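You operate a simulated robot arm through the tools that you are given. There is no shell and no other tool.

You are at the controls of a simulated robot arm. One attempt, no reset.

## Task
Warm the green cap with one shot and fit it on its post.
Fine: alone on the centre pad; hands off the pads during the shot; switch the warmer on first and off last.

The check looks at the end state, three seconds after you hand in, the way a careful person would. Anything else that was tipped, shoved, dropped, spilled or broken makes it a failure. Lids that push on must go on centred and level and be pressed home; caps that screw on are set level and turned clockwise until they are tight.

## Robot
A 7-joint arm with a two-finger parallel gripper, fixed in place. Base frame: the origin is on the floor under the middle of its stand, x ahead of it, y to its left, z up; the work surface is at about z = 0.806. Lengths are in m, angles in degrees, forces in N, time in s.
It reaches about 1.479 m from its shoulder. Its first joint turns from -166.0 to 166.0 degrees. Payload 4.4 kg.
Tool frame: the origin (TCP) lies between the finger pads and is the grasp point; the fingertips stand 0.023 m ahead of it; z points along the fingers, y is the line along which they close. Largest opening 0.094 m; finger width 0.038, thickness 0.01; the body of the gripper, 0.054 by 0.096 m, starts 0.039 m behind the TCP.
Orientation is told as [roll, pitch, yaw] about the base's x, y, z axes, in that order, counted from this pose: with the fingers straight down and closing along the base's y, the tool's x points along the base's -x, its y along +y and its z along -z.

## Interface
- The arm moves only by the tool step_arm. Its argument "rows" is a list of rows, each a list of 7 numbers: the opening, from 0 (shut) to 1 (fully open), then the shift along the tool's x, y, z in m, then the turn, a rotation vector about the tool's x, y, z in degrees. In form: [[fingers, x, y, z, wx, wy, wz], ...]. A call has 1 to 20 rows; each row is the pose to reach, as a shift and turn from the pose commanded when the call began, along the tool's axes at that moment. Rows are played at 5 a second. More than 0.05 m and 8.6 degrees between two rows, or a gripper value outside its range, and nothing of the call is played. A pose out of reach is approached as far as the arm can. The call stops where the force on the tool passes 40 N (or 10 N more than at its start, if that is more) or the arm is blocked; 0.2 s more then pass. Each finger travels about 0.072 m/s and halts on what it meets, pressing with about 44 N; the grip force reading is that of the motor and also rises with nothing between the fingers. The clock runs only during rows and for 0.2 s after the last one: add rows that repeat a pose to give the fingers time. It gives the time, the measured TCP pose, the force on the tool (base axes), the opening and the grip force at its end, in the units of the frame above (readings bear some noise), with the torque about the TCP (base axes, N m) and any sound that the robot's microphone picked up.
- Cameras (640 x 400 px; columns grow to the right, rows downward): "scene" is fixed at [0.0501, 0.6384, 1.5617]; the picture's right is [-0.29, -0.96, 0.00], its down [-0.75, 0.22, -0.62] and it looks along [0.60, -0.18, -0.78] (base axes); focal length 314 px, centre (320, 200). "wrist" rides on the gripper at [0.086, 0.016, -0.074] in the tool frame; the picture's right is [-0.18, 0.98, 0.00], its down [-0.58, -0.11, -0.81] and it looks along [-0.79, -0.15, 0.59] (tool axes); focal length 243 px, centre (320, 200). There is no depth. A picture from a camera that has moved, and an enlarged one, comes with that camera's place and axes in the base frame and with its lens. The place of the scene camera against the robot may be out by one fixed shift of up to 0.025 m in any direction.
- snapshot(camera): a new picture of that camera. It takes no simulated time.
- zoom(camera, box): a new picture of the part [left, top, right, bottom] of that camera's present view, enlarged. It takes no simulated time.
- job_done(): hands the job in; it is judged then, once.

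Places have to be worked out from the pictures, the camera data and where the tool is seen. Open the gripper and draw the arm clear of the work before you hand the job in, unless the task says otherwise.

The tools are called after ">>>" as name(argument=value, ...) on one line, values as JSON. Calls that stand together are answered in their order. step_arm: Moves the arm, as the interface text tells. Its arguments: {"type":"object","properties":{"rows":{"type":"array","items":{"type":"array","items":{"type":"number"}}}},"required":["rows"]} The other tools are called the same way: snapshot (camera) takes a picture; zoom (camera, box) takes an enlarged picture of a part of a camera's view; job_done () hands the job in.

At the start:

```text
time: 0.0
tcp_pos: [0.5062, 0.6801, 1.1624]
tcp_rot: [0.1, 0.0, 0.0]
ft_force: [0.5, 0.0, -0.3]
ft_torque: [0.03, 0.01, -0.01]
grip_width: 0.094
grasp_force: 0.2
```

scene: 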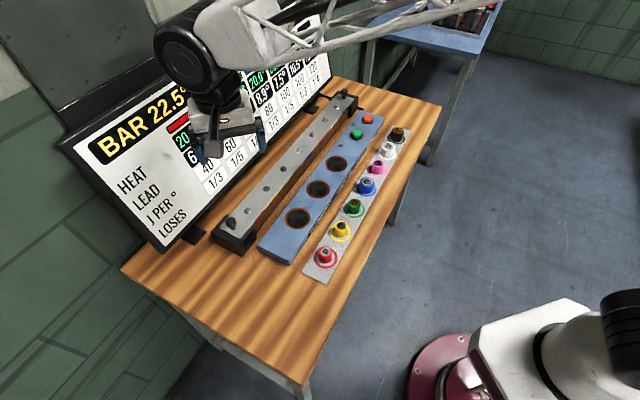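
wrist: 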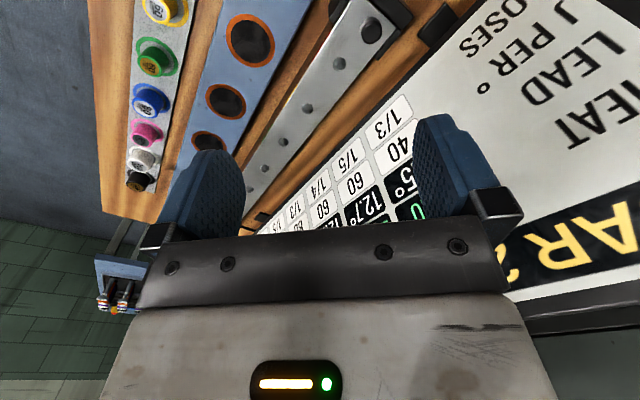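

I start by looking closely at the scene: the board, the warmer, the caps and the bar.

>>> zoom(camera="scene", box=[60, 60, 340, 250])

>>> zoom(camera="scene", box=[220, 80, 430, 280])

>>> zoom(camera="wrist", box=[80, 0, 400, 220])

```text
2.11 times, centred on (200, 155) of scene
camera zoom: at [0.0501, 0.6384, 1.5617], right [-0.29, -0.96, 0.0], down [-0.75, 0.22, -0.62], along [0.6, -0.18, -0.78], focal length 661 px, centre (573, 295)
```

zoom: 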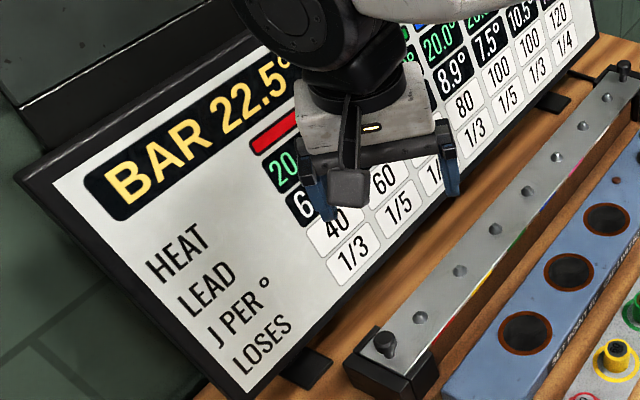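

```text
2.00 times, centred on (325, 180) of scene
camera zoom: at [0.0501, 0.6384, 1.5617], right [-0.29, -0.96, 0.0], down [-0.75, 0.22, -0.62], along [0.6, -0.18, -0.78], focal length 628 px, centre (310, 240)
```

zoom: 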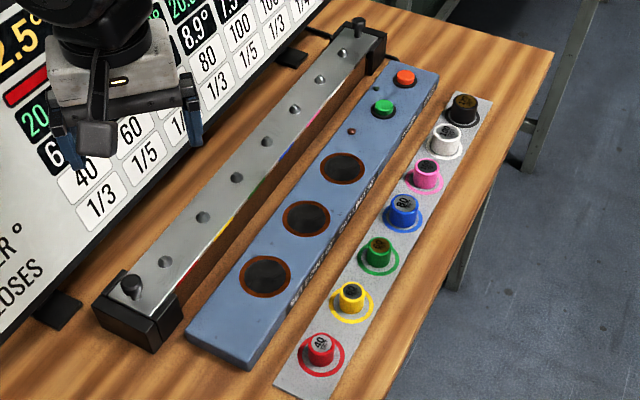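

```text
1.82 times, centred on (240, 110) of wrist
camera zoom: at [0.4191, 0.696, 1.2367], right [0.18, 0.98, 0.0], down [0.58, -0.11, 0.81], along [0.79, -0.15, -0.59], focal length 441 px, centre (466, 364)
```

zoom: 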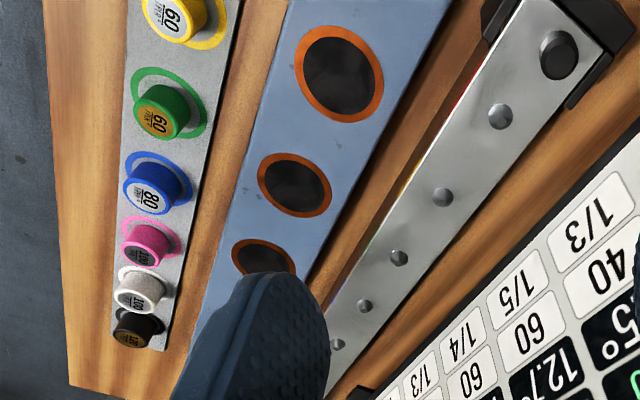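

The arm hides part of the board. I'll lift it and draw it back toward the base so I can read the board and the warmer's markings.

>>> step_arm(rows=[[1, 0.0156, -0.038, -0.014, 0, 0, 0], [1, 0.0312, -0.076, -0.028, 0, 0, 0], [1, 0.0468, -0.114, -0.042, 0, 0, 0], [1, 0.0624, -0.152, -0.056, 0, 0, 0], [1, 0.078, -0.19, -0.07, 0, 0, 0], [1, 0.0936, -0.228, -0.084, 0, 0, 0], [1, 0.1092, -0.266, -0.098, 0, 0, 0], [1, 0.1248, -0.304, -0.112, 0, 0, 0], [1, 0.1404, -0.342, -0.126, 0, 0, 0], [1, 0.156, -0.38, -0.14, 0, 0, 0]])

>>> snapshot(camera="scene")

>>> snapshot(camera="wrist")

```text
time: 2.2
tcp_pos: [0.3493, 0.2995, 1.301]
tcp_rot: [0.1, 0.0, -0.1]
ft_force: [-0.3, -0.2, -0.3]
ft_torque: [-0.01, 0.0, 0.03]
grip_width: 0.0943
grasp_force: 0.1
```

```text
taken
```

scene: 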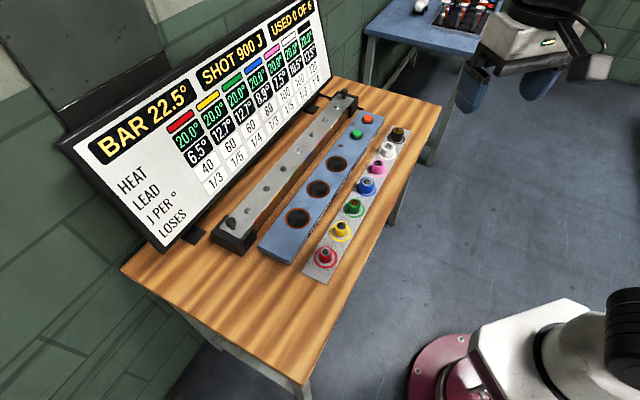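

```text
taken
camera wrist: at [0.2627, 0.3158, 1.3766], right [0.18, 0.98, 0.0], down [0.58, -0.11, 0.81], along [0.79, -0.15, -0.59], focal length 243 px, centre (320, 200)
```

wrist: 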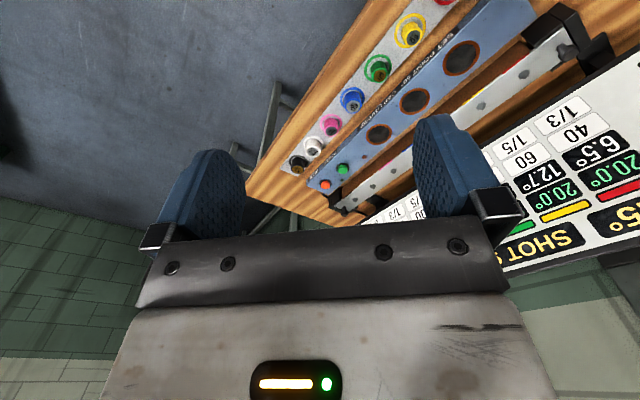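

The board is visible now; I'll enlarge it, the warmer label and the bar.

>>> zoom(camera="scene", box=[60, 0, 340, 180])

>>> zoom(camera="scene", box=[150, 30, 340, 150])

>>> zoom(camera="scene", box=[280, 140, 420, 230])

>>> zoom(camera="wrist", box=[280, 0, 520, 200])

>>> zoom(camera="scene", box=[200, 80, 370, 270])

```text
2.22 times, centred on (200, 90) of scene
camera zoom: at [0.0501, 0.6384, 1.5617], right [-0.29, -0.96, 0.0], down [-0.75, 0.22, -0.62], along [0.6, -0.18, -0.78], focal length 698 px, centre (587, 444)
```

zoom: 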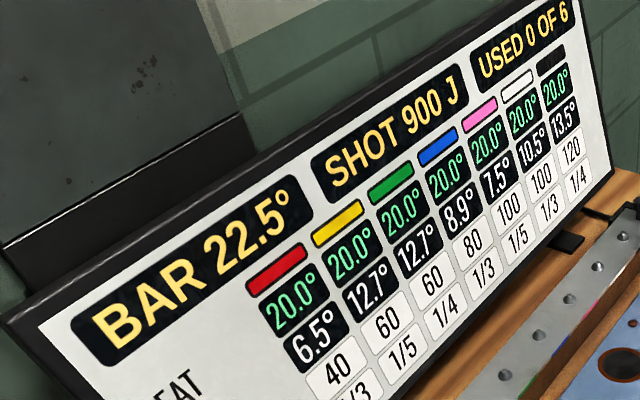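

```text
3.33 times, centred on (245, 90) of scene
camera zoom: at [0.0501, 0.6384, 1.5617], right [-0.29, -0.96, 0.0], down [-0.75, 0.22, -0.62], along [0.6, -0.18, -0.78], focal length 1047 px, centre (570, 567)
```

zoom: 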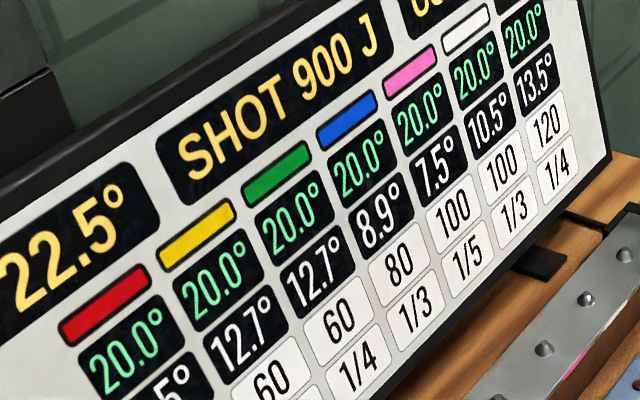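

```text
4.44 times, centred on (350, 185) of scene
camera zoom: at [0.0501, 0.6384, 1.5617], right [-0.29, -0.96, 0.0], down [-0.75, 0.22, -0.62], along [0.6, -0.18, -0.78], focal length 1396 px, centre (187, 267)
```

zoom: 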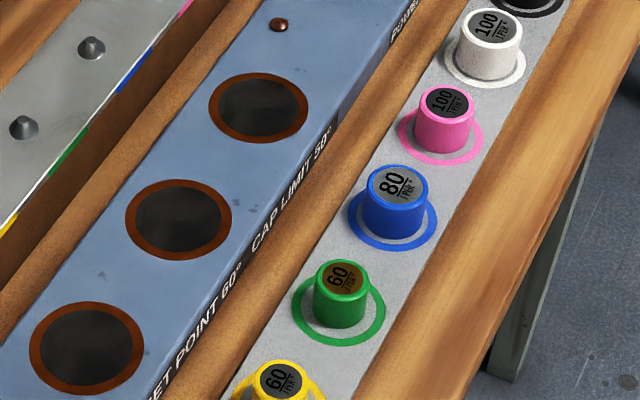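

```text
2.00 times, centred on (400, 100) of wrist
camera zoom: at [0.2627, 0.3158, 1.3766], right [0.18, 0.98, 0.0], down [0.58, -0.11, 0.81], along [0.79, -0.15, -0.59], focal length 485 px, centre (160, 400)
```

zoom: 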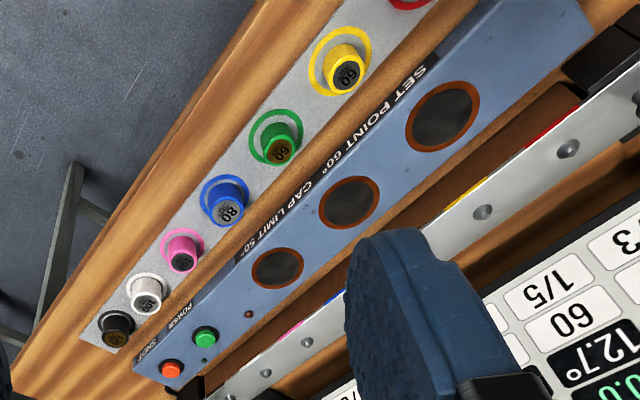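

```text
2.11 times, centred on (285, 175) of scene
camera zoom: at [0.0501, 0.6384, 1.5617], right [-0.29, -0.96, 0.0], down [-0.75, 0.22, -0.62], along [0.6, -0.18, -0.78], focal length 661 px, centre (394, 253)
```

zoom: 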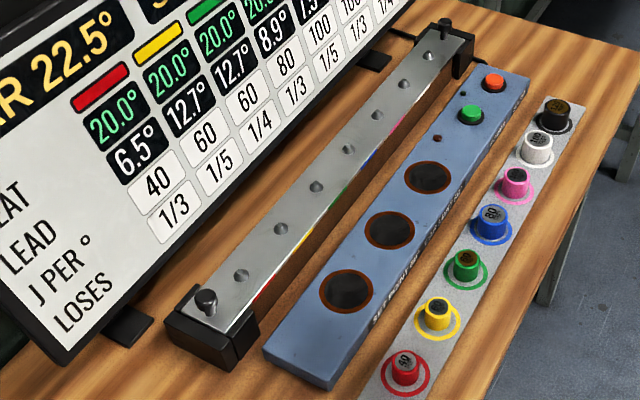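

The board reads bar 22.5°, one shot is 900 J, and green is 20.0°, lead 12.7°, 60 J/°, loses 1/4. The posts and caps run diagonally, at about 45° to the base, so I'll turn the tool to yaw +45 and lower it for a measuring view with the wrist camera.

>>> step_arm(rows=[[1, -0.008, -0.007, 0.033, 0, 0, -7.5], [1, -0.017, -0.013, 0.067, 0, 0, -15], [1, -0.025, -0.02, 0.1, 0, 0, -22.5], [1, -0.033, -0.027, 0.133, 0, 0, -30], [1, -0.042, -0.033, 0.167, 0, 0, -37.5], [1, -0.05, -0.04, 0.2, 0, 0, -45], [1, -0.05, -0.04, 0.2, 0, 0, -45]])

>>> snapshot(camera="wrist")

>>> snapshot(camera="scene")

```text
time: 3.8
tcp_pos: [0.3989, 0.2624, 1.1024]
tcp_rot: [0.0, 0.0, 45.1]
ft_force: [-0.5, 0.3, 1.5]
ft_torque: [0.01, 0.01, -0.04]
grip_width: 0.094
grasp_force: 0.0
```

```text
taken
camera wrist: at [0.3267, 0.2111, 1.177], right [-0.57, 0.82, 0.0], down [0.49, 0.33, 0.81], along [0.66, 0.46, -0.59], focal length 243 px, centre (320, 200)
```

wrist: 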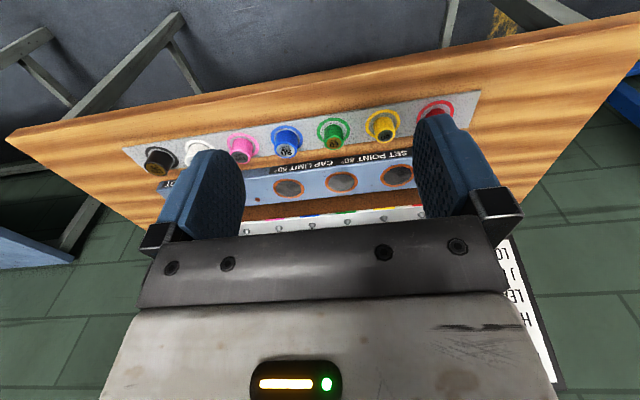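

```text
taken
```

scene: 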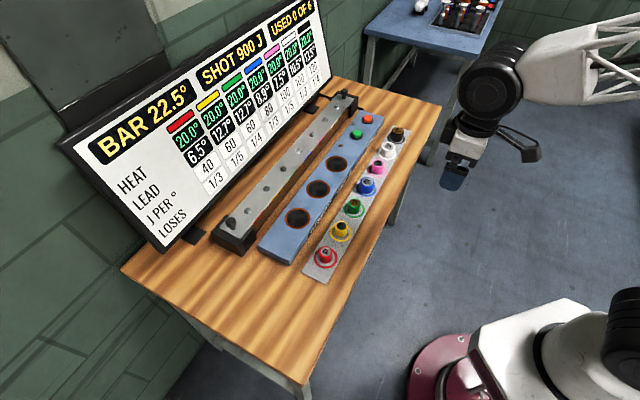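

I'll enlarge the wrist view to measure the caps, pads and posts.

>>> zoom(camera="wrist", box=[120, 90, 300, 240])

>>> zoom(camera="wrist", box=[240, 90, 420, 240])

>>> zoom(camera="scene", box=[220, 150, 320, 260])

>>> zoom(camera="scene", box=[300, 80, 420, 180])

```text
2.67 times, centred on (210, 165) of wrist
camera zoom: at [0.3267, 0.2111, 1.177], right [-0.57, 0.82, 0.0], down [0.49, 0.33, 0.81], along [0.66, 0.46, -0.59], focal length 647 px, centre (613, 293)
```

zoom: 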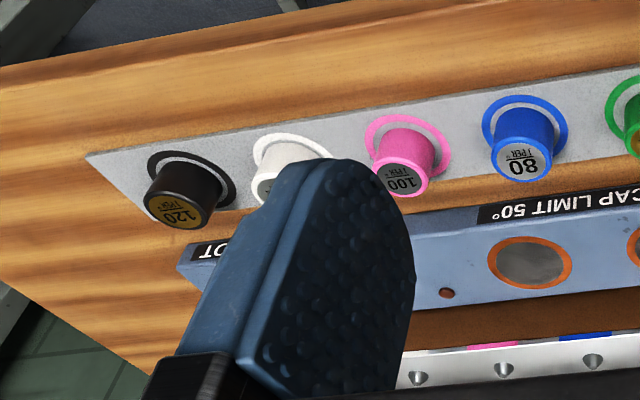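

```text
2.67 times, centred on (330, 165) of wrist
camera zoom: at [0.3267, 0.2111, 1.177], right [-0.57, 0.82, 0.0], down [0.49, 0.33, 0.81], along [0.66, 0.46, -0.59], focal length 647 px, centre (293, 293)
```

zoom: 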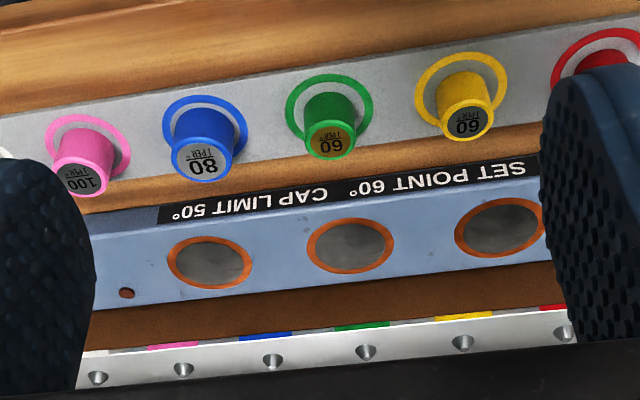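

```text
3.64 times, centred on (270, 205) of scene
camera zoom: at [0.0501, 0.6384, 1.5617], right [-0.29, -0.96, 0.0], down [-0.75, 0.22, -0.62], along [0.6, -0.18, -0.78], focal length 1142 px, centre (502, 182)
```

zoom: 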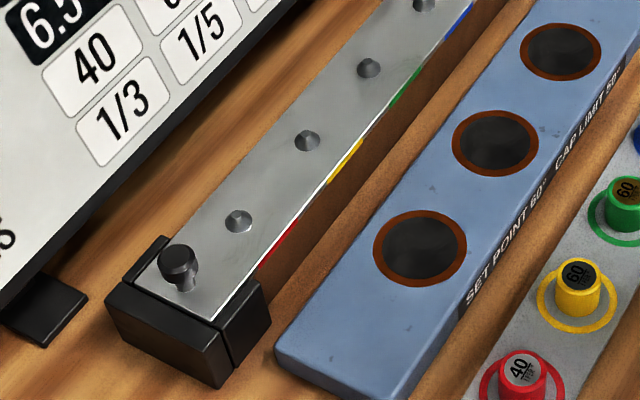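

```text
4.00 times, centred on (360, 130) of scene
camera zoom: at [0.0501, 0.6384, 1.5617], right [-0.29, -0.96, 0.0], down [-0.75, 0.22, -0.62], along [0.6, -0.18, -0.78], focal length 1256 px, centre (160, 480)
```

zoom: 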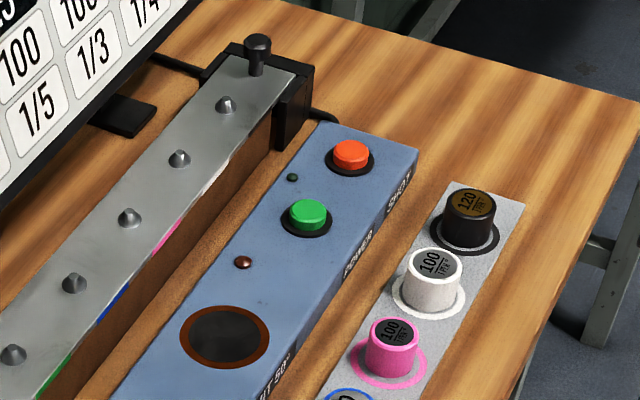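

Caps stand about 0.035 wide with tops near z 0.84; the green cap is near (0.550, 0.396), and its post is third from the red end of the bar. Now I move over the button end for a closer measuring view before switching on.

>>> step_arm(rows=[[1, -0.026, -0.0327, 0.0111, 0, 0, 0], [1, -0.0519, -0.0653, 0.0222, 0, 0, 0], [1, -0.0779, -0.098, 0.0333, 0, 0, 0], [1, -0.1038, -0.1306, 0.0444, 0, 0, 0], [1, -0.1298, -0.1633, 0.0556, 0, 0, 0], [1, -0.1557, -0.1959, 0.0667, 0, 0, 0], [1, -0.1817, -0.2285, 0.0778, 0, 0, 0], [1, -0.2076, -0.2612, 0.0889, 0, 0, 0], [1, -0.2336, -0.2938, 0.1, 0, 0, 0], [0.3, -0.2336, -0.2938, 0.1, 0, 0, 0], [0, -0.2336, -0.2938, 0.1, 0, 0, 0]])

>>> snapshot(camera="wrist")

>>> snapshot(camera="scene")

```text
time: 6.2
tcp_pos: [0.7731, 0.2164, 1.0039]
tcp_rot: [0.0, 0.0, 45.0]
ft_force: [-0.2, -0.6, 0.0]
ft_torque: [0.0, 0.01, -0.02]
grip_width: 0.0111
grasp_force: 0.1
```

```text
taken
camera wrist: at [0.7003, 0.1669, 1.0779], right [-0.56, 0.83, 0.0], down [0.49, 0.33, 0.81], along [0.67, 0.46, -0.59], focal length 243 px, centre (320, 200)
```

wrist: 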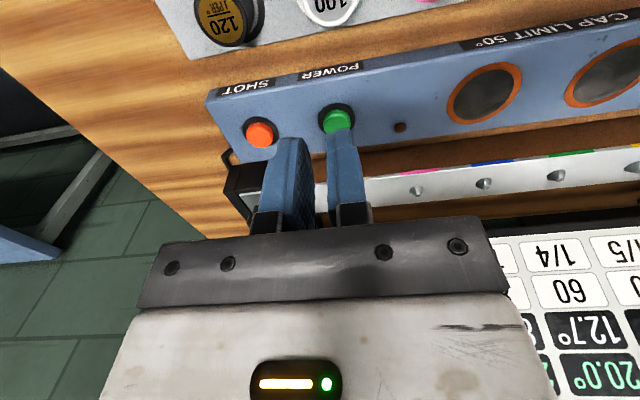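

```text
taken
```

scene: 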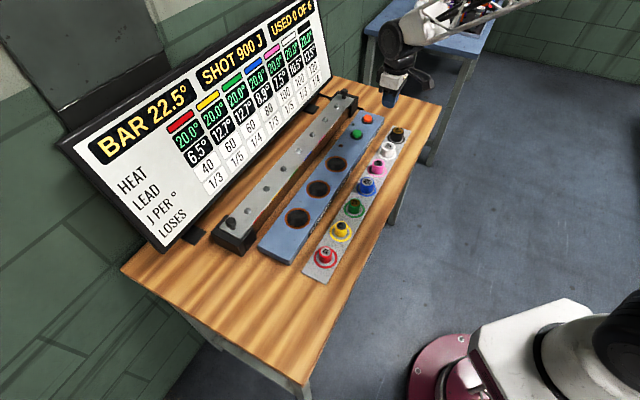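

I'll enlarge the buttons to get pixel-accurate positions.

>>> zoom(camera="wrist", box=[200, 60, 420, 200])

>>> zoom(camera="wrist", box=[400, 20, 640, 200])

```text
2.86 times, centred on (310, 130) of wrist
camera zoom: at [0.7003, 0.1669, 1.0779], right [-0.56, 0.83, 0.0], down [0.49, 0.33, 0.81], along [0.67, 0.46, -0.59], focal length 693 px, centre (349, 400)
```

zoom: 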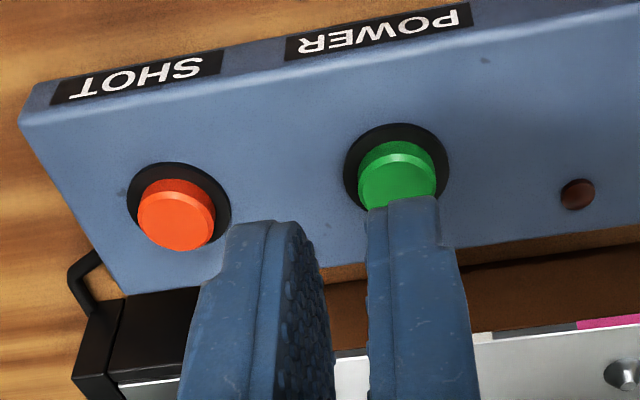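

```text
2.22 times, centred on (520, 110) of wrist
camera zoom: at [0.7003, 0.1669, 1.0779], right [-0.56, 0.83, 0.0], down [0.49, 0.33, 0.81], along [0.67, 0.46, -0.59], focal length 539 px, centre (-124, 400)
```

zoom: 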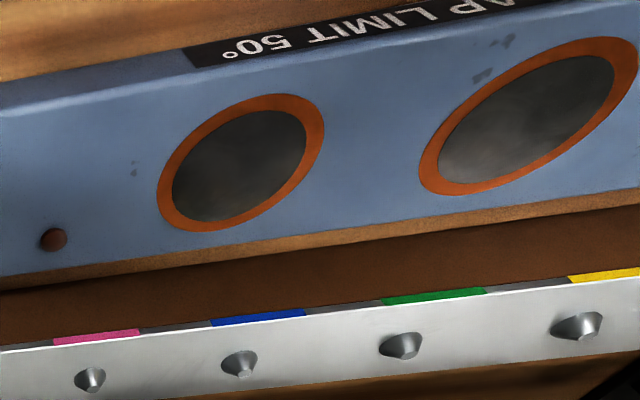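

Triangulating the two views: warmer top z≈0.832, centre pad ≈(0.634, 0.478), POWER ≈(0.832, 0.281), SHOT ≈(0.901, 0.215), button tops around 0.846. I move the closed fingers above POWER, tips about 1 cm clear.

>>> step_arm(rows=[[0, -0.03, 0.001, 0.02, 0, 0, 0], [0, -0.06, 0.002, 0.05, 0, 0, 0], [0, -0.0878, 0.0035, 0.08, 0, 0, 0], [0, -0.0878, 0.0035, 0.11, 0, 0, 0], [0, -0.0878, 0.0035, 0.123, 0, 0, 0], [0, -0.0878, 0.0035, 0.123, 0, 0, 0]])

>>> snapshot(camera="wrist")

>>> zoom(camera="scene", box=[320, 80, 420, 160])

```text
time: 7.6
tcp_pos: [0.8311, 0.282, 0.8773]
tcp_rot: [0.1, 0.0, 45.0]
ft_force: [0.0, 0.4, -0.6]
ft_torque: [0.0, -0.02, 0.03]
grip_width: 0.0
grasp_force: 42.5
```

```text
taken
camera wrist: at [0.7589, 0.2321, 0.9529], right [-0.56, 0.83, 0.0], down [0.49, 0.33, 0.81], along [0.67, 0.46, -0.59], focal length 243 px, centre (320, 200)
```

wrist: 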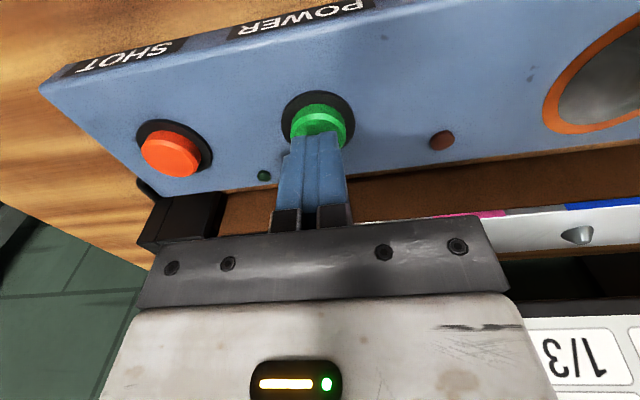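

```text
5.00 times, centred on (370, 120) of scene
camera zoom: at [0.0501, 0.6384, 1.5617], right [-0.29, -0.96, 0.0], down [-0.75, 0.22, -0.62], along [0.6, -0.18, -0.78], focal length 1570 px, centre (70, 600)
```

zoom: 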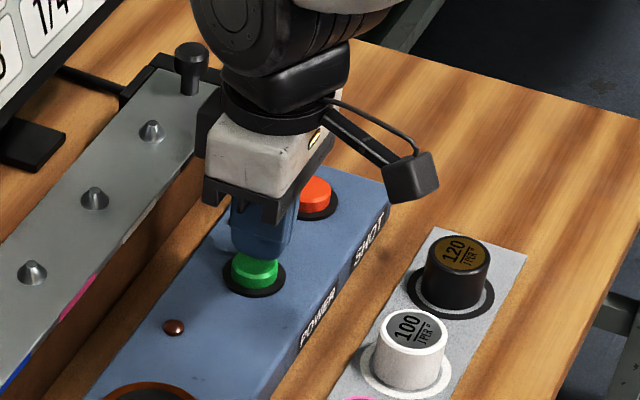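

The fingers are centred on POWER. I press down slowly; the force limit will stop me at the button's end.

>>> step_arm(rows=[[0, 0, 0, 0.004, 0, 0, 0], [0, 0, 0, 0.007, 0, 0, 0], [0, 0, 0, 0.01, 0, 0, 0], [0, 0, 0, 0.012, 0, 0, 0], [0, 0, 0, 0.014, 0, 0, 0]])

>>> zoom(camera="scene", box=[320, 80, 420, 160])

```text
time: 8.8
tcp_pos: [0.833, 0.2819, 0.8651]
tcp_rot: [0.0, 0.0, 45.0]
ft_force: [-0.4, 0.7, 1.1]
ft_torque: [-0.01, 0.05, 0.01]
grip_width: 0.0
grasp_force: 42.8
```

```text
5.00 times, centred on (370, 120) of scene
camera zoom: at [0.0501, 0.6384, 1.5617], right [-0.29, -0.96, 0.0], down [-0.75, 0.22, -0.62], along [0.6, -0.18, -0.78], focal length 1570 px, centre (70, 600)
```

zoom: 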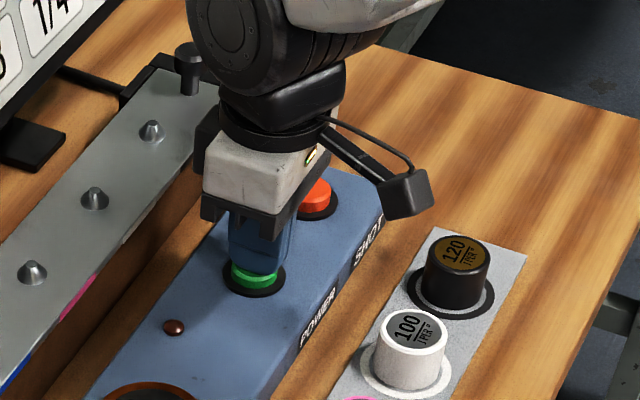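

The tips are just about touching (force ~1 N, no click yet). I continue down in 1.5 mm steps.

>>> step_arm(rows=[[0, 0, 0, 0.0015, 0, 0, 0], [0, 0, 0, 0.003, 0, 0, 0], [0, 0, 0, 0.0045, 0, 0, 0], [0, 0, 0, 0.006, 0, 0, 0]])

>>> zoom(camera="scene", box=[320, 80, 420, 160])

```text
time: 9.8
tcp_pos: [0.8326, 0.283, 0.8591]
tcp_rot: [0.0, -0.1, 44.9]
ft_force: [-2.9, -6.6, 20.2]
ft_torque: [-0.17, 0.05, -0.03]
grip_width: 0.0
grasp_force: 42.5
heard: click
```

```text
5.00 times, centred on (370, 120) of scene
camera zoom: at [0.0501, 0.6384, 1.5617], right [-0.29, -0.96, 0.0], down [-0.75, 0.22, -0.62], along [0.6, -0.18, -0.78], focal length 1570 px, centre (70, 600)
```

zoom: 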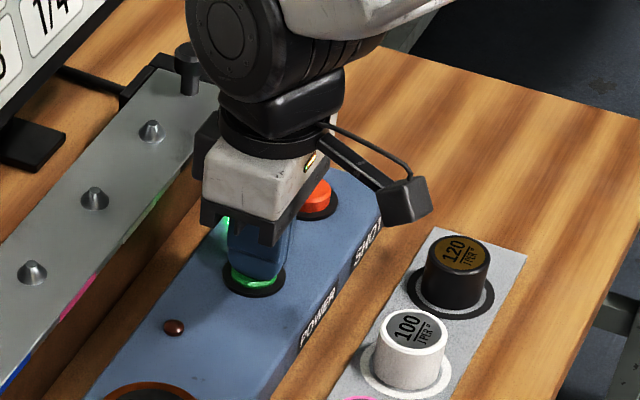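

A click was heard and the green lamp behind the fingers is glowing, so the warmer is on. I lift straight up and check the board and lamps.

>>> step_arm(rows=[[0, 0, 0, -0.02, 0, 0, 0], [0, 0, 0, -0.06, 0, 0, 0], [0, 0, 0, -0.1, 0, 0, 0], [0, 0, 0, -0.14, 0, 0, 0]])

>>> snapshot(camera="scene")

>>> zoom(camera="scene", box=[60, 0, 340, 180])

>>> zoom(camera="scene", box=[320, 90, 420, 160])

```text
time: 10.8
tcp_pos: [0.8323, 0.2821, 0.9997]
tcp_rot: [0.1, 0.1, 45.1]
ft_force: [-0.4, 0.2, 0.1]
ft_torque: [0.04, 0.02, 0.04]
grip_width: 0.0
grasp_force: 42.2
```

```text
taken
```

scene: 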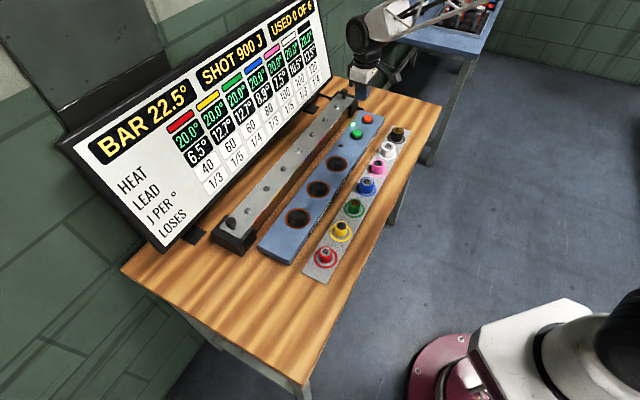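

```text
2.22 times, centred on (200, 90) of scene
camera zoom: at [0.0501, 0.6384, 1.5617], right [-0.29, -0.96, 0.0], down [-0.75, 0.22, -0.62], along [0.6, -0.18, -0.78], focal length 698 px, centre (587, 444)
```

zoom: 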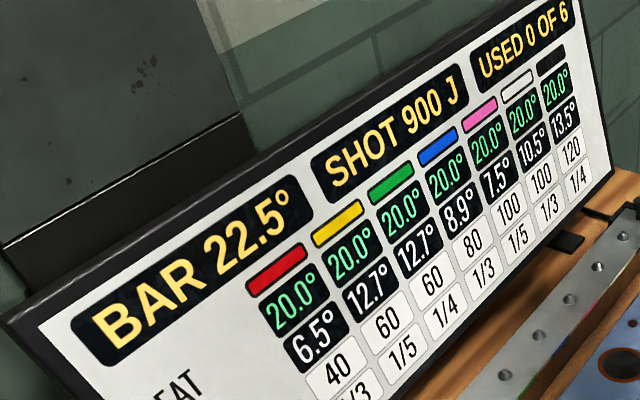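

```text
5.71 times, centred on (370, 125) of scene
camera zoom: at [0.0501, 0.6384, 1.5617], right [-0.29, -0.96, 0.0], down [-0.75, 0.22, -0.62], along [0.6, -0.18, -0.78], focal length 1794 px, centre (34, 629)
```

zoom: 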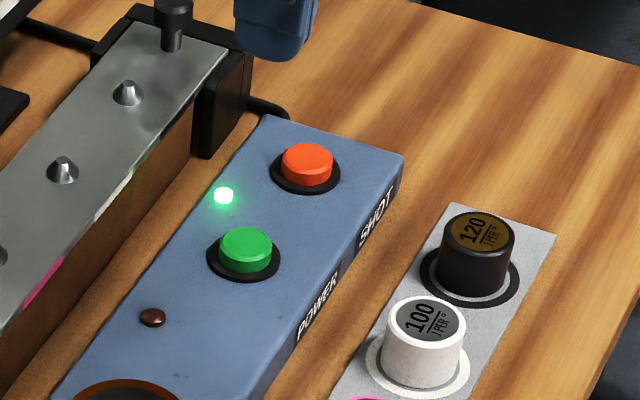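

The warmer's green lamp is lit and the board is unchanged. Next I measure the green post (estimated (0.722, 0.567, ~0.86)) from close by before warming anything.

>>> step_arm(rows=[[0.2, -0.0105, 0.0466, 0, 0, 0, 0], [0.4, -0.021, 0.0931, 0, 0, 0, 0], [0.6, -0.0315, 0.1397, 0, 0, 0, 0], [0.8, -0.042, 0.1862, 0, 0, 0, 0], [1, -0.0524, 0.2328, 0, 0, 0, 0], [1, -0.0629, 0.2793, 0, 0, 0, 0], [1, -0.0629, 0.2793, 0, 0, 0, 0]])

>>> snapshot(camera="wrist")

>>> zoom(camera="wrist", box=[240, 60, 420, 180])

```text
time: 12.4
tcp_pos: [0.6785, 0.524, 1.0005]
tcp_rot: [-0.1, 0.0, 45.0]
ft_force: [-0.1, 0.6, 0.2]
ft_torque: [0.0, -0.01, 0.03]
grip_width: 0.0939
grasp_force: 0.1
```

```text
taken
camera wrist: at [0.6059, 0.4738, 1.075], right [-0.56, 0.83, 0.0], down [0.49, 0.33, 0.81], along [0.67, 0.46, -0.59], focal length 243 px, centre (320, 200)
```

wrist: 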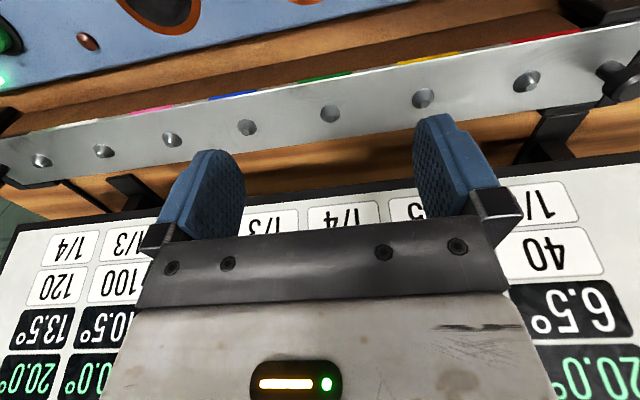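

```text
3.33 times, centred on (330, 120) of wrist
camera zoom: at [0.6059, 0.4738, 1.075], right [-0.56, 0.83, 0.0], down [0.49, 0.33, 0.81], along [0.67, 0.46, -0.59], focal length 809 px, centre (287, 467)
```

zoom: 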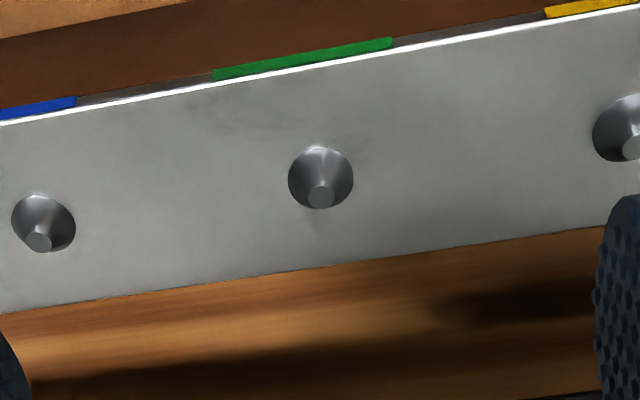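

The green post is a cone on the bar, near (0.722, 0.566). To fix its height and place by parallax, I move directly above it and lower, then look again.

>>> step_arm(rows=[[1, -0.03, 0, 0.02, 0, 0, 0], [1, -0.06, 0, 0.05, 0, 0, 0], [1, -0.06, 0, 0.05, 0, 0, 0]])

>>> snapshot(camera="wrist")

>>> zoom(camera="wrist", box=[245, 30, 395, 130])

>>> zoom(camera="scene", box=[200, 60, 340, 180])

```text
time: 13.2
tcp_pos: [0.7203, 0.5665, 0.9496]
tcp_rot: [0.0, 0.0, 45.1]
ft_force: [-0.8, -1.0, 0.1]
ft_torque: [0.0, -0.05, 0.0]
grip_width: 0.094
grasp_force: 0.0
```

```text
taken
camera wrist: at [0.6476, 0.5175, 1.0247], right [-0.56, 0.83, 0.0], down [0.49, 0.33, 0.81], along [0.67, 0.46, -0.59], focal length 243 px, centre (320, 200)
```

wrist: 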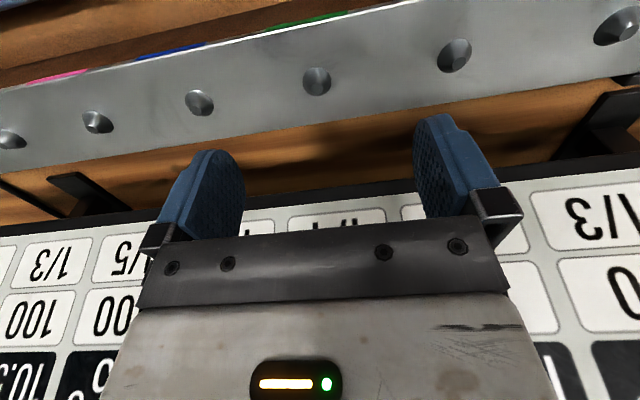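

```text
4.00 times, centred on (320, 80) of wrist
camera zoom: at [0.6476, 0.5175, 1.0247], right [-0.56, 0.83, 0.0], down [0.49, 0.33, 0.81], along [0.67, 0.46, -0.59], focal length 970 px, centre (320, 680)
```

zoom: 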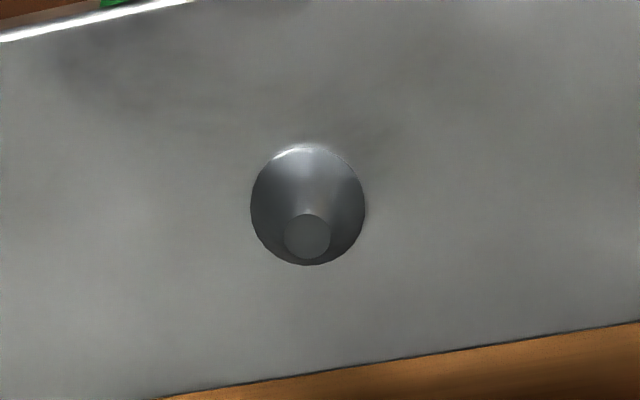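

```text
3.33 times, centred on (270, 120) of scene
camera zoom: at [0.0501, 0.6384, 1.5617], right [-0.29, -0.96, 0.0], down [-0.75, 0.22, -0.62], along [0.6, -0.18, -0.78], focal length 1047 px, centre (487, 467)
```

zoom: 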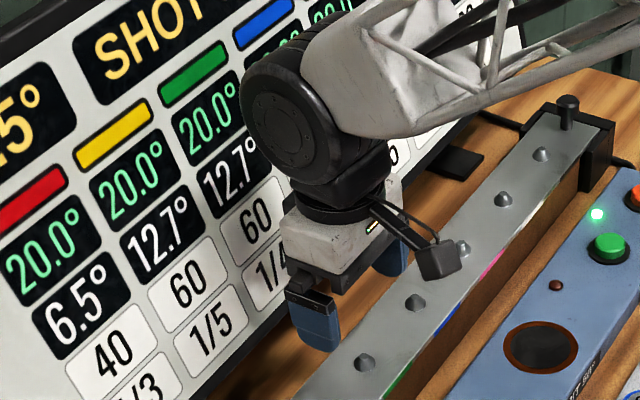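

By parallax, the post's tip is at (0.7222, 0.5660, 0.866), with the bar top at ≈0.853; it's a tapered pin, about 20 mm wide at the base and 8 mm at the tip. I now move straight back over the green cap to measure it from above.

>>> step_arm(rows=[[1, 0.048, 0, 0, 0, 0, 0], [1, 0.096, 0, 0, 0, 0, 0], [1, 0.144, 0, 0, 0, 0, 0], [1, 0.192, 0, 0, 0, 0, 0], [1, 0.24, 0, 0, 0, 0, 0], [1, 0.24, 0, 0, 0, 0, 0]])

>>> snapshot(camera="wrist")

>>> zoom(camera="wrist", box=[245, 20, 395, 120])

>>> snapshot(camera="scene")

```text
time: 14.6
tcp_pos: [0.5506, 0.3973, 0.9514]
tcp_rot: [0.0, 0.0, 45.0]
ft_force: [-0.5, 0.1, 0.1]
ft_torque: [-0.04, -0.02, 0.0]
grip_width: 0.0939
grasp_force: 0.0
```

```text
taken
camera wrist: at [0.4794, 0.3477, 1.0259], right [-0.56, 0.83, 0.0], down [0.49, 0.33, 0.81], along [0.67, 0.46, -0.59], focal length 243 px, centre (320, 200)
```

wrist: 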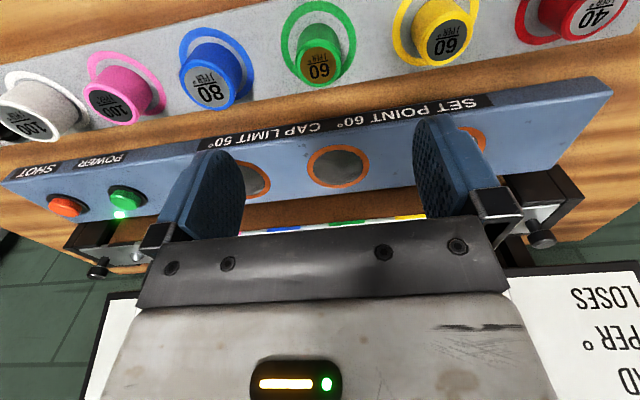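

```text
4.00 times, centred on (320, 70) of wrist
camera zoom: at [0.4794, 0.3477, 1.0259], right [-0.56, 0.83, 0.0], down [0.49, 0.33, 0.81], along [0.67, 0.46, -0.59], focal length 970 px, centre (320, 720)
```

zoom: 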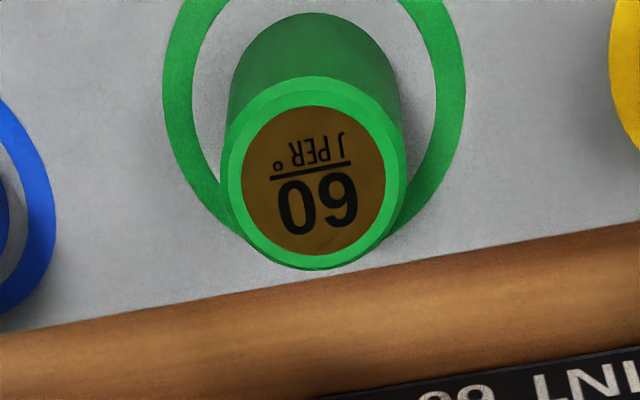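

```text
taken
```

scene: 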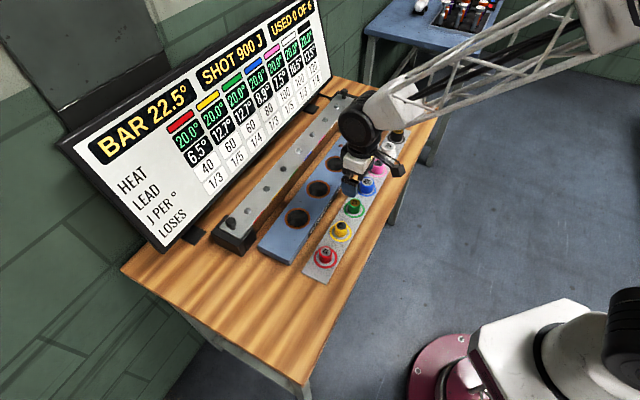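

The green cap top is centred at (0.5494, 0.3948, 0.8405), about 34 mm across. I narrow the fingers to 56 mm and descend around it, stopping to look before closing.

>>> step_arm(rows=[[0.8, 0.0034, -0.0004, 0.01, 0, 0, 0], [0.6, 0.0034, -0.0004, 0.03, 0, 0, 0], [0.6, 0.0034, -0.0004, 0.05, 0, 0, 0], [0.6, 0.0034, -0.0004, 0.075, 0, 0, 0], [0.6, 0.0034, -0.0004, 0.1, 0, 0, 0], [0.6, 0.0034, -0.0004, 0.115, 0, 0, 0], [0.6, 0.0034, -0.0004, 0.115, 0, 0, 0]])

>>> snapshot(camera="wrist")

>>> zoom(camera="scene", box=[300, 150, 420, 240])

```text
time: 16.2
tcp_pos: [0.5509, 0.3946, 0.8335]
tcp_rot: [-0.1, 0.0, 45.0]
ft_force: [1.2, -0.7, 0.2]
ft_torque: [-0.03, 0.0, 0.01]
grip_width: 0.0563
grasp_force: 0.0
```

```text
taken
camera wrist: at [0.478, 0.3449, 0.909], right [-0.56, 0.83, 0.0], down [0.49, 0.33, 0.81], along [0.67, 0.46, -0.59], focal length 243 px, centre (320, 200)
```

wrist: 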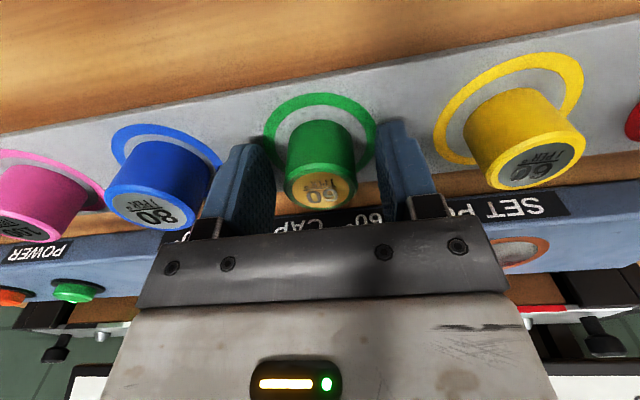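

```text
4.44 times, centred on (360, 195) of scene
camera zoom: at [0.0501, 0.6384, 1.5617], right [-0.29, -0.96, 0.0], down [-0.75, 0.22, -0.62], along [0.6, -0.18, -0.78], focal length 1396 px, centre (142, 222)
```

zoom: 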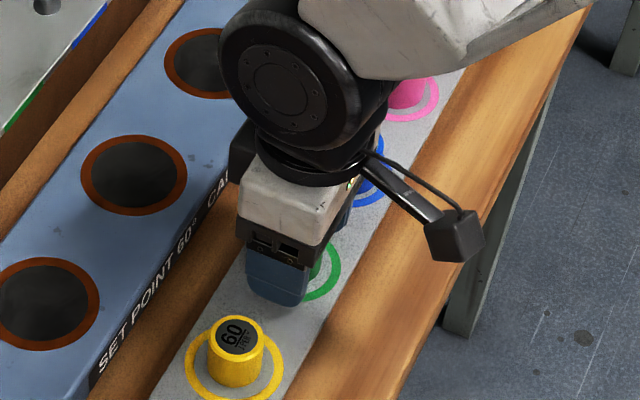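

The cap sits centred between the fingers with tips a few mm above the tray. I close on it.

>>> step_arm(rows=[[0.3, 0, 0, 0, 0, 0, 0], [0.2, 0, 0, 0, 0, 0, 0], [0.2, 0, 0, 0, 0, 0, 0], [0.2, 0, 0, 0, 0, 0, 0]])

>>> snapshot(camera="wrist")

```text
time: 17.2
tcp_pos: [0.5508, 0.3943, 0.834]
tcp_rot: [0.0, -0.1, 45.0]
ft_force: [-0.3, 1.2, 0.3]
ft_torque: [-0.02, 0.0, -0.02]
grip_width: 0.0345
grasp_force: 43.3
```

```text
taken
camera wrist: at [0.478, 0.3449, 0.9093], right [-0.56, 0.83, 0.0], down [0.49, 0.33, 0.81], along [0.67, 0.46, -0.59], focal length 243 px, centre (320, 200)
```

wrist: 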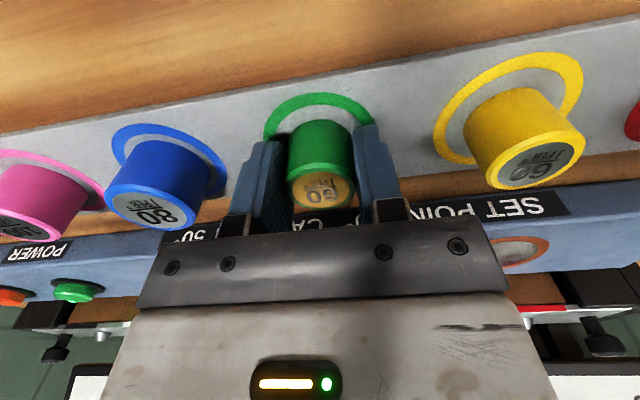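

Gripped at 34.5 mm. I'll zoom to measure how the cap sits in the fingers, for use in the placement later.

>>> zoom(camera="wrist", box=[260, 110, 390, 220])

```text
3.64 times, centred on (325, 165) of wrist
camera zoom: at [0.478, 0.3449, 0.9093], right [-0.56, 0.83, 0.0], down [0.49, 0.33, 0.81], along [0.67, 0.46, -0.59], focal length 882 px, centre (302, 327)
```

zoom: 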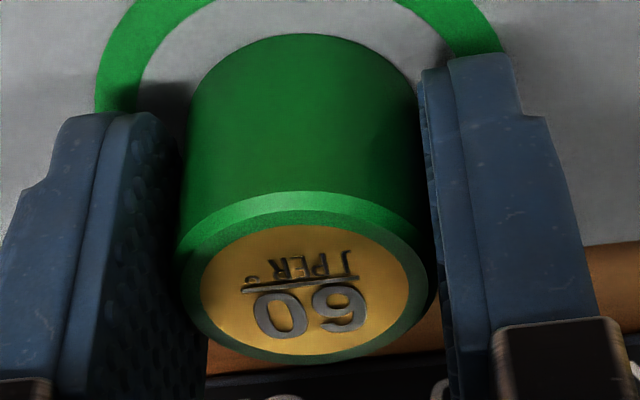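

The cap is square in the grip, offset only about 1 mm. I lift it, carry it straight forward over the centre pad and lower it to just above the pad.

>>> step_arm(rows=[[0.2, 0, 0, -0.02, 0, 0, 0], [0.2, 0, 0, -0.055, 0, 0, 0], [0.2, -0.04, 0, -0.06, 0, 0, 0], [0.2, -0.08, 0, -0.06, 0, 0, 0], [0.2, -0.1188, -0.0008, -0.06, 0, 0, 0], [0.2, -0.1188, -0.0008, -0.045, 0, 0, 0], [0.2, -0.1188, -0.0008, -0.03, 0, 0, 0], [0.2, -0.1188, -0.0008, -0.027, 0, 0, 0]])

>>> snapshot(camera="wrist")

>>> zoom(camera="scene", box=[260, 130, 380, 220])

```text
time: 19.0
tcp_pos: [0.6329, 0.4776, 0.8613]
tcp_rot: [0.1, 0.0, 45.0]
ft_force: [0.3, 0.2, -2.2]
ft_torque: [0.02, 0.0, -0.01]
grip_width: 0.0343
grasp_force: 44.1
```

```text
taken
camera wrist: at [0.5612, 0.4282, 0.9356], right [-0.56, 0.83, 0.0], down [0.49, 0.33, 0.81], along [0.67, 0.46, -0.59], focal length 243 px, centre (320, 200)
```

wrist: 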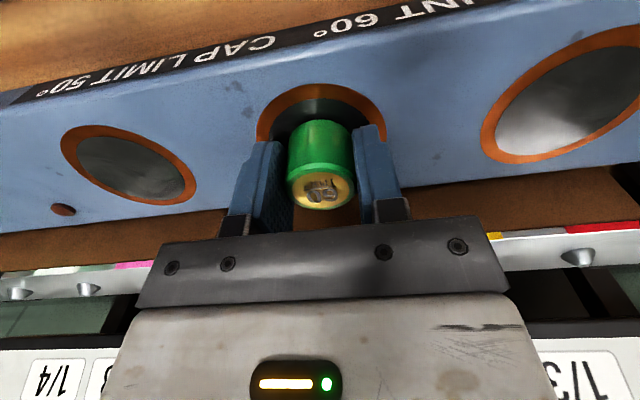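

```text
4.44 times, centred on (320, 175) of scene
camera zoom: at [0.0501, 0.6384, 1.5617], right [-0.29, -0.96, 0.0], down [-0.75, 0.22, -0.62], along [0.6, -0.18, -0.78], focal length 1396 px, centre (320, 311)
```

zoom: 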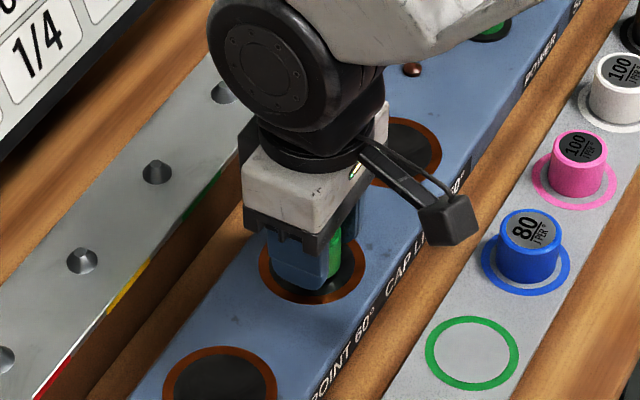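

The cap hangs over the centre pad, not yet touching (force shows only its weight). I lower in 1 mm steps to feel contact.

>>> step_arm(rows=[[0.2, 0, 0, 0.001, 0, 0, 0], [0.2, 0, 0, 0.002, 0, 0, 0], [0.2, 0, 0, 0.003, 0, 0, 0]])

>>> snapshot(camera="wrist")

```text
time: 19.8
tcp_pos: [0.6327, 0.4785, 0.8575]
tcp_rot: [0.0, 0.1, 45.0]
ft_force: [0.3, -0.4, -0.5]
ft_torque: [0.0, -0.02, 0.04]
grip_width: 0.0342
grasp_force: 43.8
```

```text
taken
camera wrist: at [0.5616, 0.4279, 0.9332], right [-0.56, 0.83, 0.0], down [0.49, 0.33, 0.81], along [0.67, 0.46, -0.59], focal length 243 px, centre (320, 200)
```

wrist: 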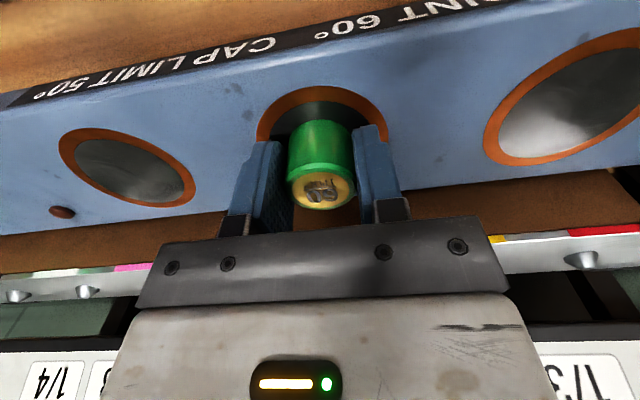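

No clear contact yet. I go on another few millimetres in 1 mm steps.

>>> step_arm(rows=[[0.2, 0, 0, 0.001, 0, 0, 0], [0.2, 0, 0, 0.002, 0, 0, 0], [0.2, 0, 0, 0.002, 0, 0, 0]])

>>> zoom(camera="wrist", box=[240, 70, 400, 220])

```text
time: 20.6
tcp_pos: [0.6356, 0.4782, 0.8579]
tcp_rot: [0.0, -0.2, 44.9]
ft_force: [-4.4, 12.4, 36.3]
ft_torque: [0.38, 0.13, 0.05]
grip_width: 0.0347
grasp_force: 44.1
```

```text
2.67 times, centred on (320, 145) of wrist
camera zoom: at [0.5624, 0.4281, 0.9317], right [-0.57, 0.83, 0.0], down [0.49, 0.33, 0.81], along [0.67, 0.46, -0.59], focal length 647 px, centre (320, 347)
```

zoom: 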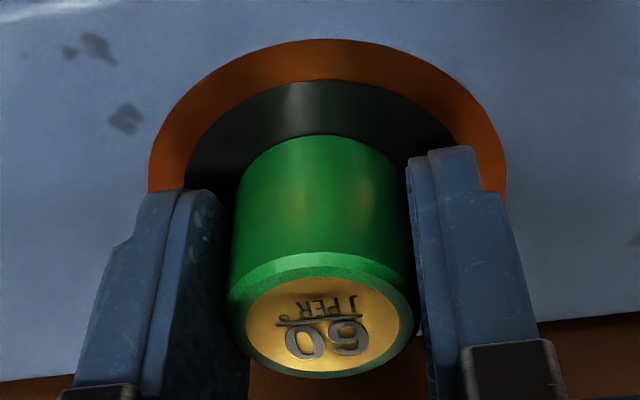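

Firm contact with the pad (36 N); the cap is seated. I ease up 1.3 mm, release, and rise clear.

>>> step_arm(rows=[[0.2, 0, 0, -0.0013, 0, 0, 0], [0.2, 0, 0, -0.0013, 0, 0, 0], [0.5, 0, 0, -0.0013, 0, 0, 0], [0.65, 0, 0, -0.0013, 0, 0, 0], [0.65, 0, 0, -0.0013, 0, 0, 0], [0.65, 0, 0, -0.03, 0, 0, 0], [0.65, 0, 0, -0.07, 0, 0, 0], [0.65, 0, 0, -0.09, 0, 0, 0], [0.65, 0, 0, -0.09, 0, 0, 0]])

>>> snapshot(camera="wrist")

>>> zoom(camera="wrist", box=[245, 10, 395, 110])

>>> snapshot(camera="scene")

```text
time: 22.6
tcp_pos: [0.6323, 0.4744, 0.9441]
tcp_rot: [-0.1, 0.0, 45.0]
ft_force: [-0.9, -0.2, -1.6]
ft_torque: [0.02, 0.01, -0.02]
grip_width: 0.0612
grasp_force: 0.1
```

```text
taken
camera wrist: at [0.56, 0.4253, 1.0193], right [-0.56, 0.83, 0.0], down [0.49, 0.33, 0.81], along [0.67, 0.46, -0.59], focal length 243 px, centre (320, 200)
```

wrist: 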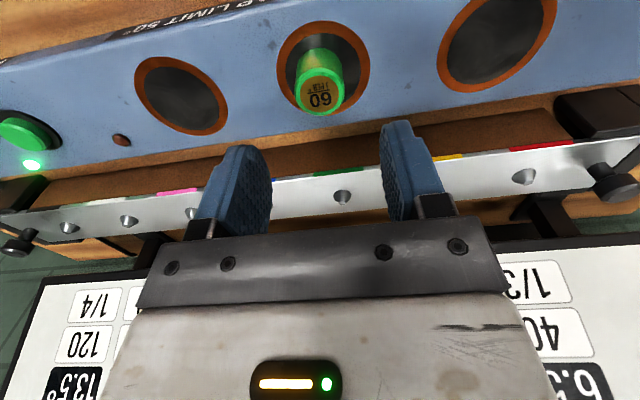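

```text
4.00 times, centred on (320, 60) of wrist
camera zoom: at [0.56, 0.4253, 1.0193], right [-0.56, 0.83, 0.0], down [0.49, 0.33, 0.81], along [0.67, 0.46, -0.59], focal length 970 px, centre (320, 760)
```

zoom: 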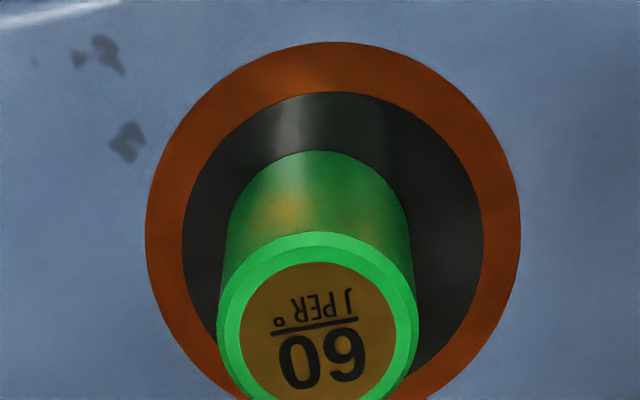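

```text
taken
```

scene: 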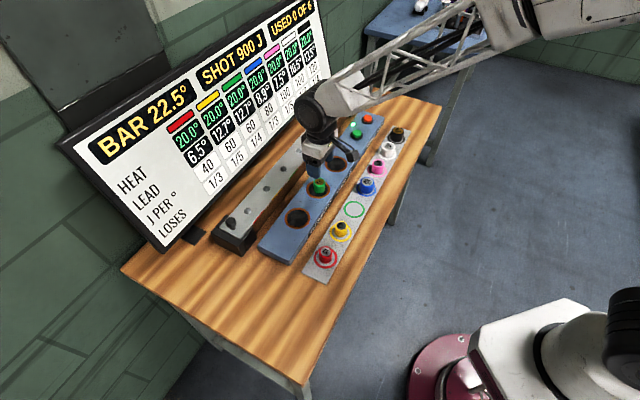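

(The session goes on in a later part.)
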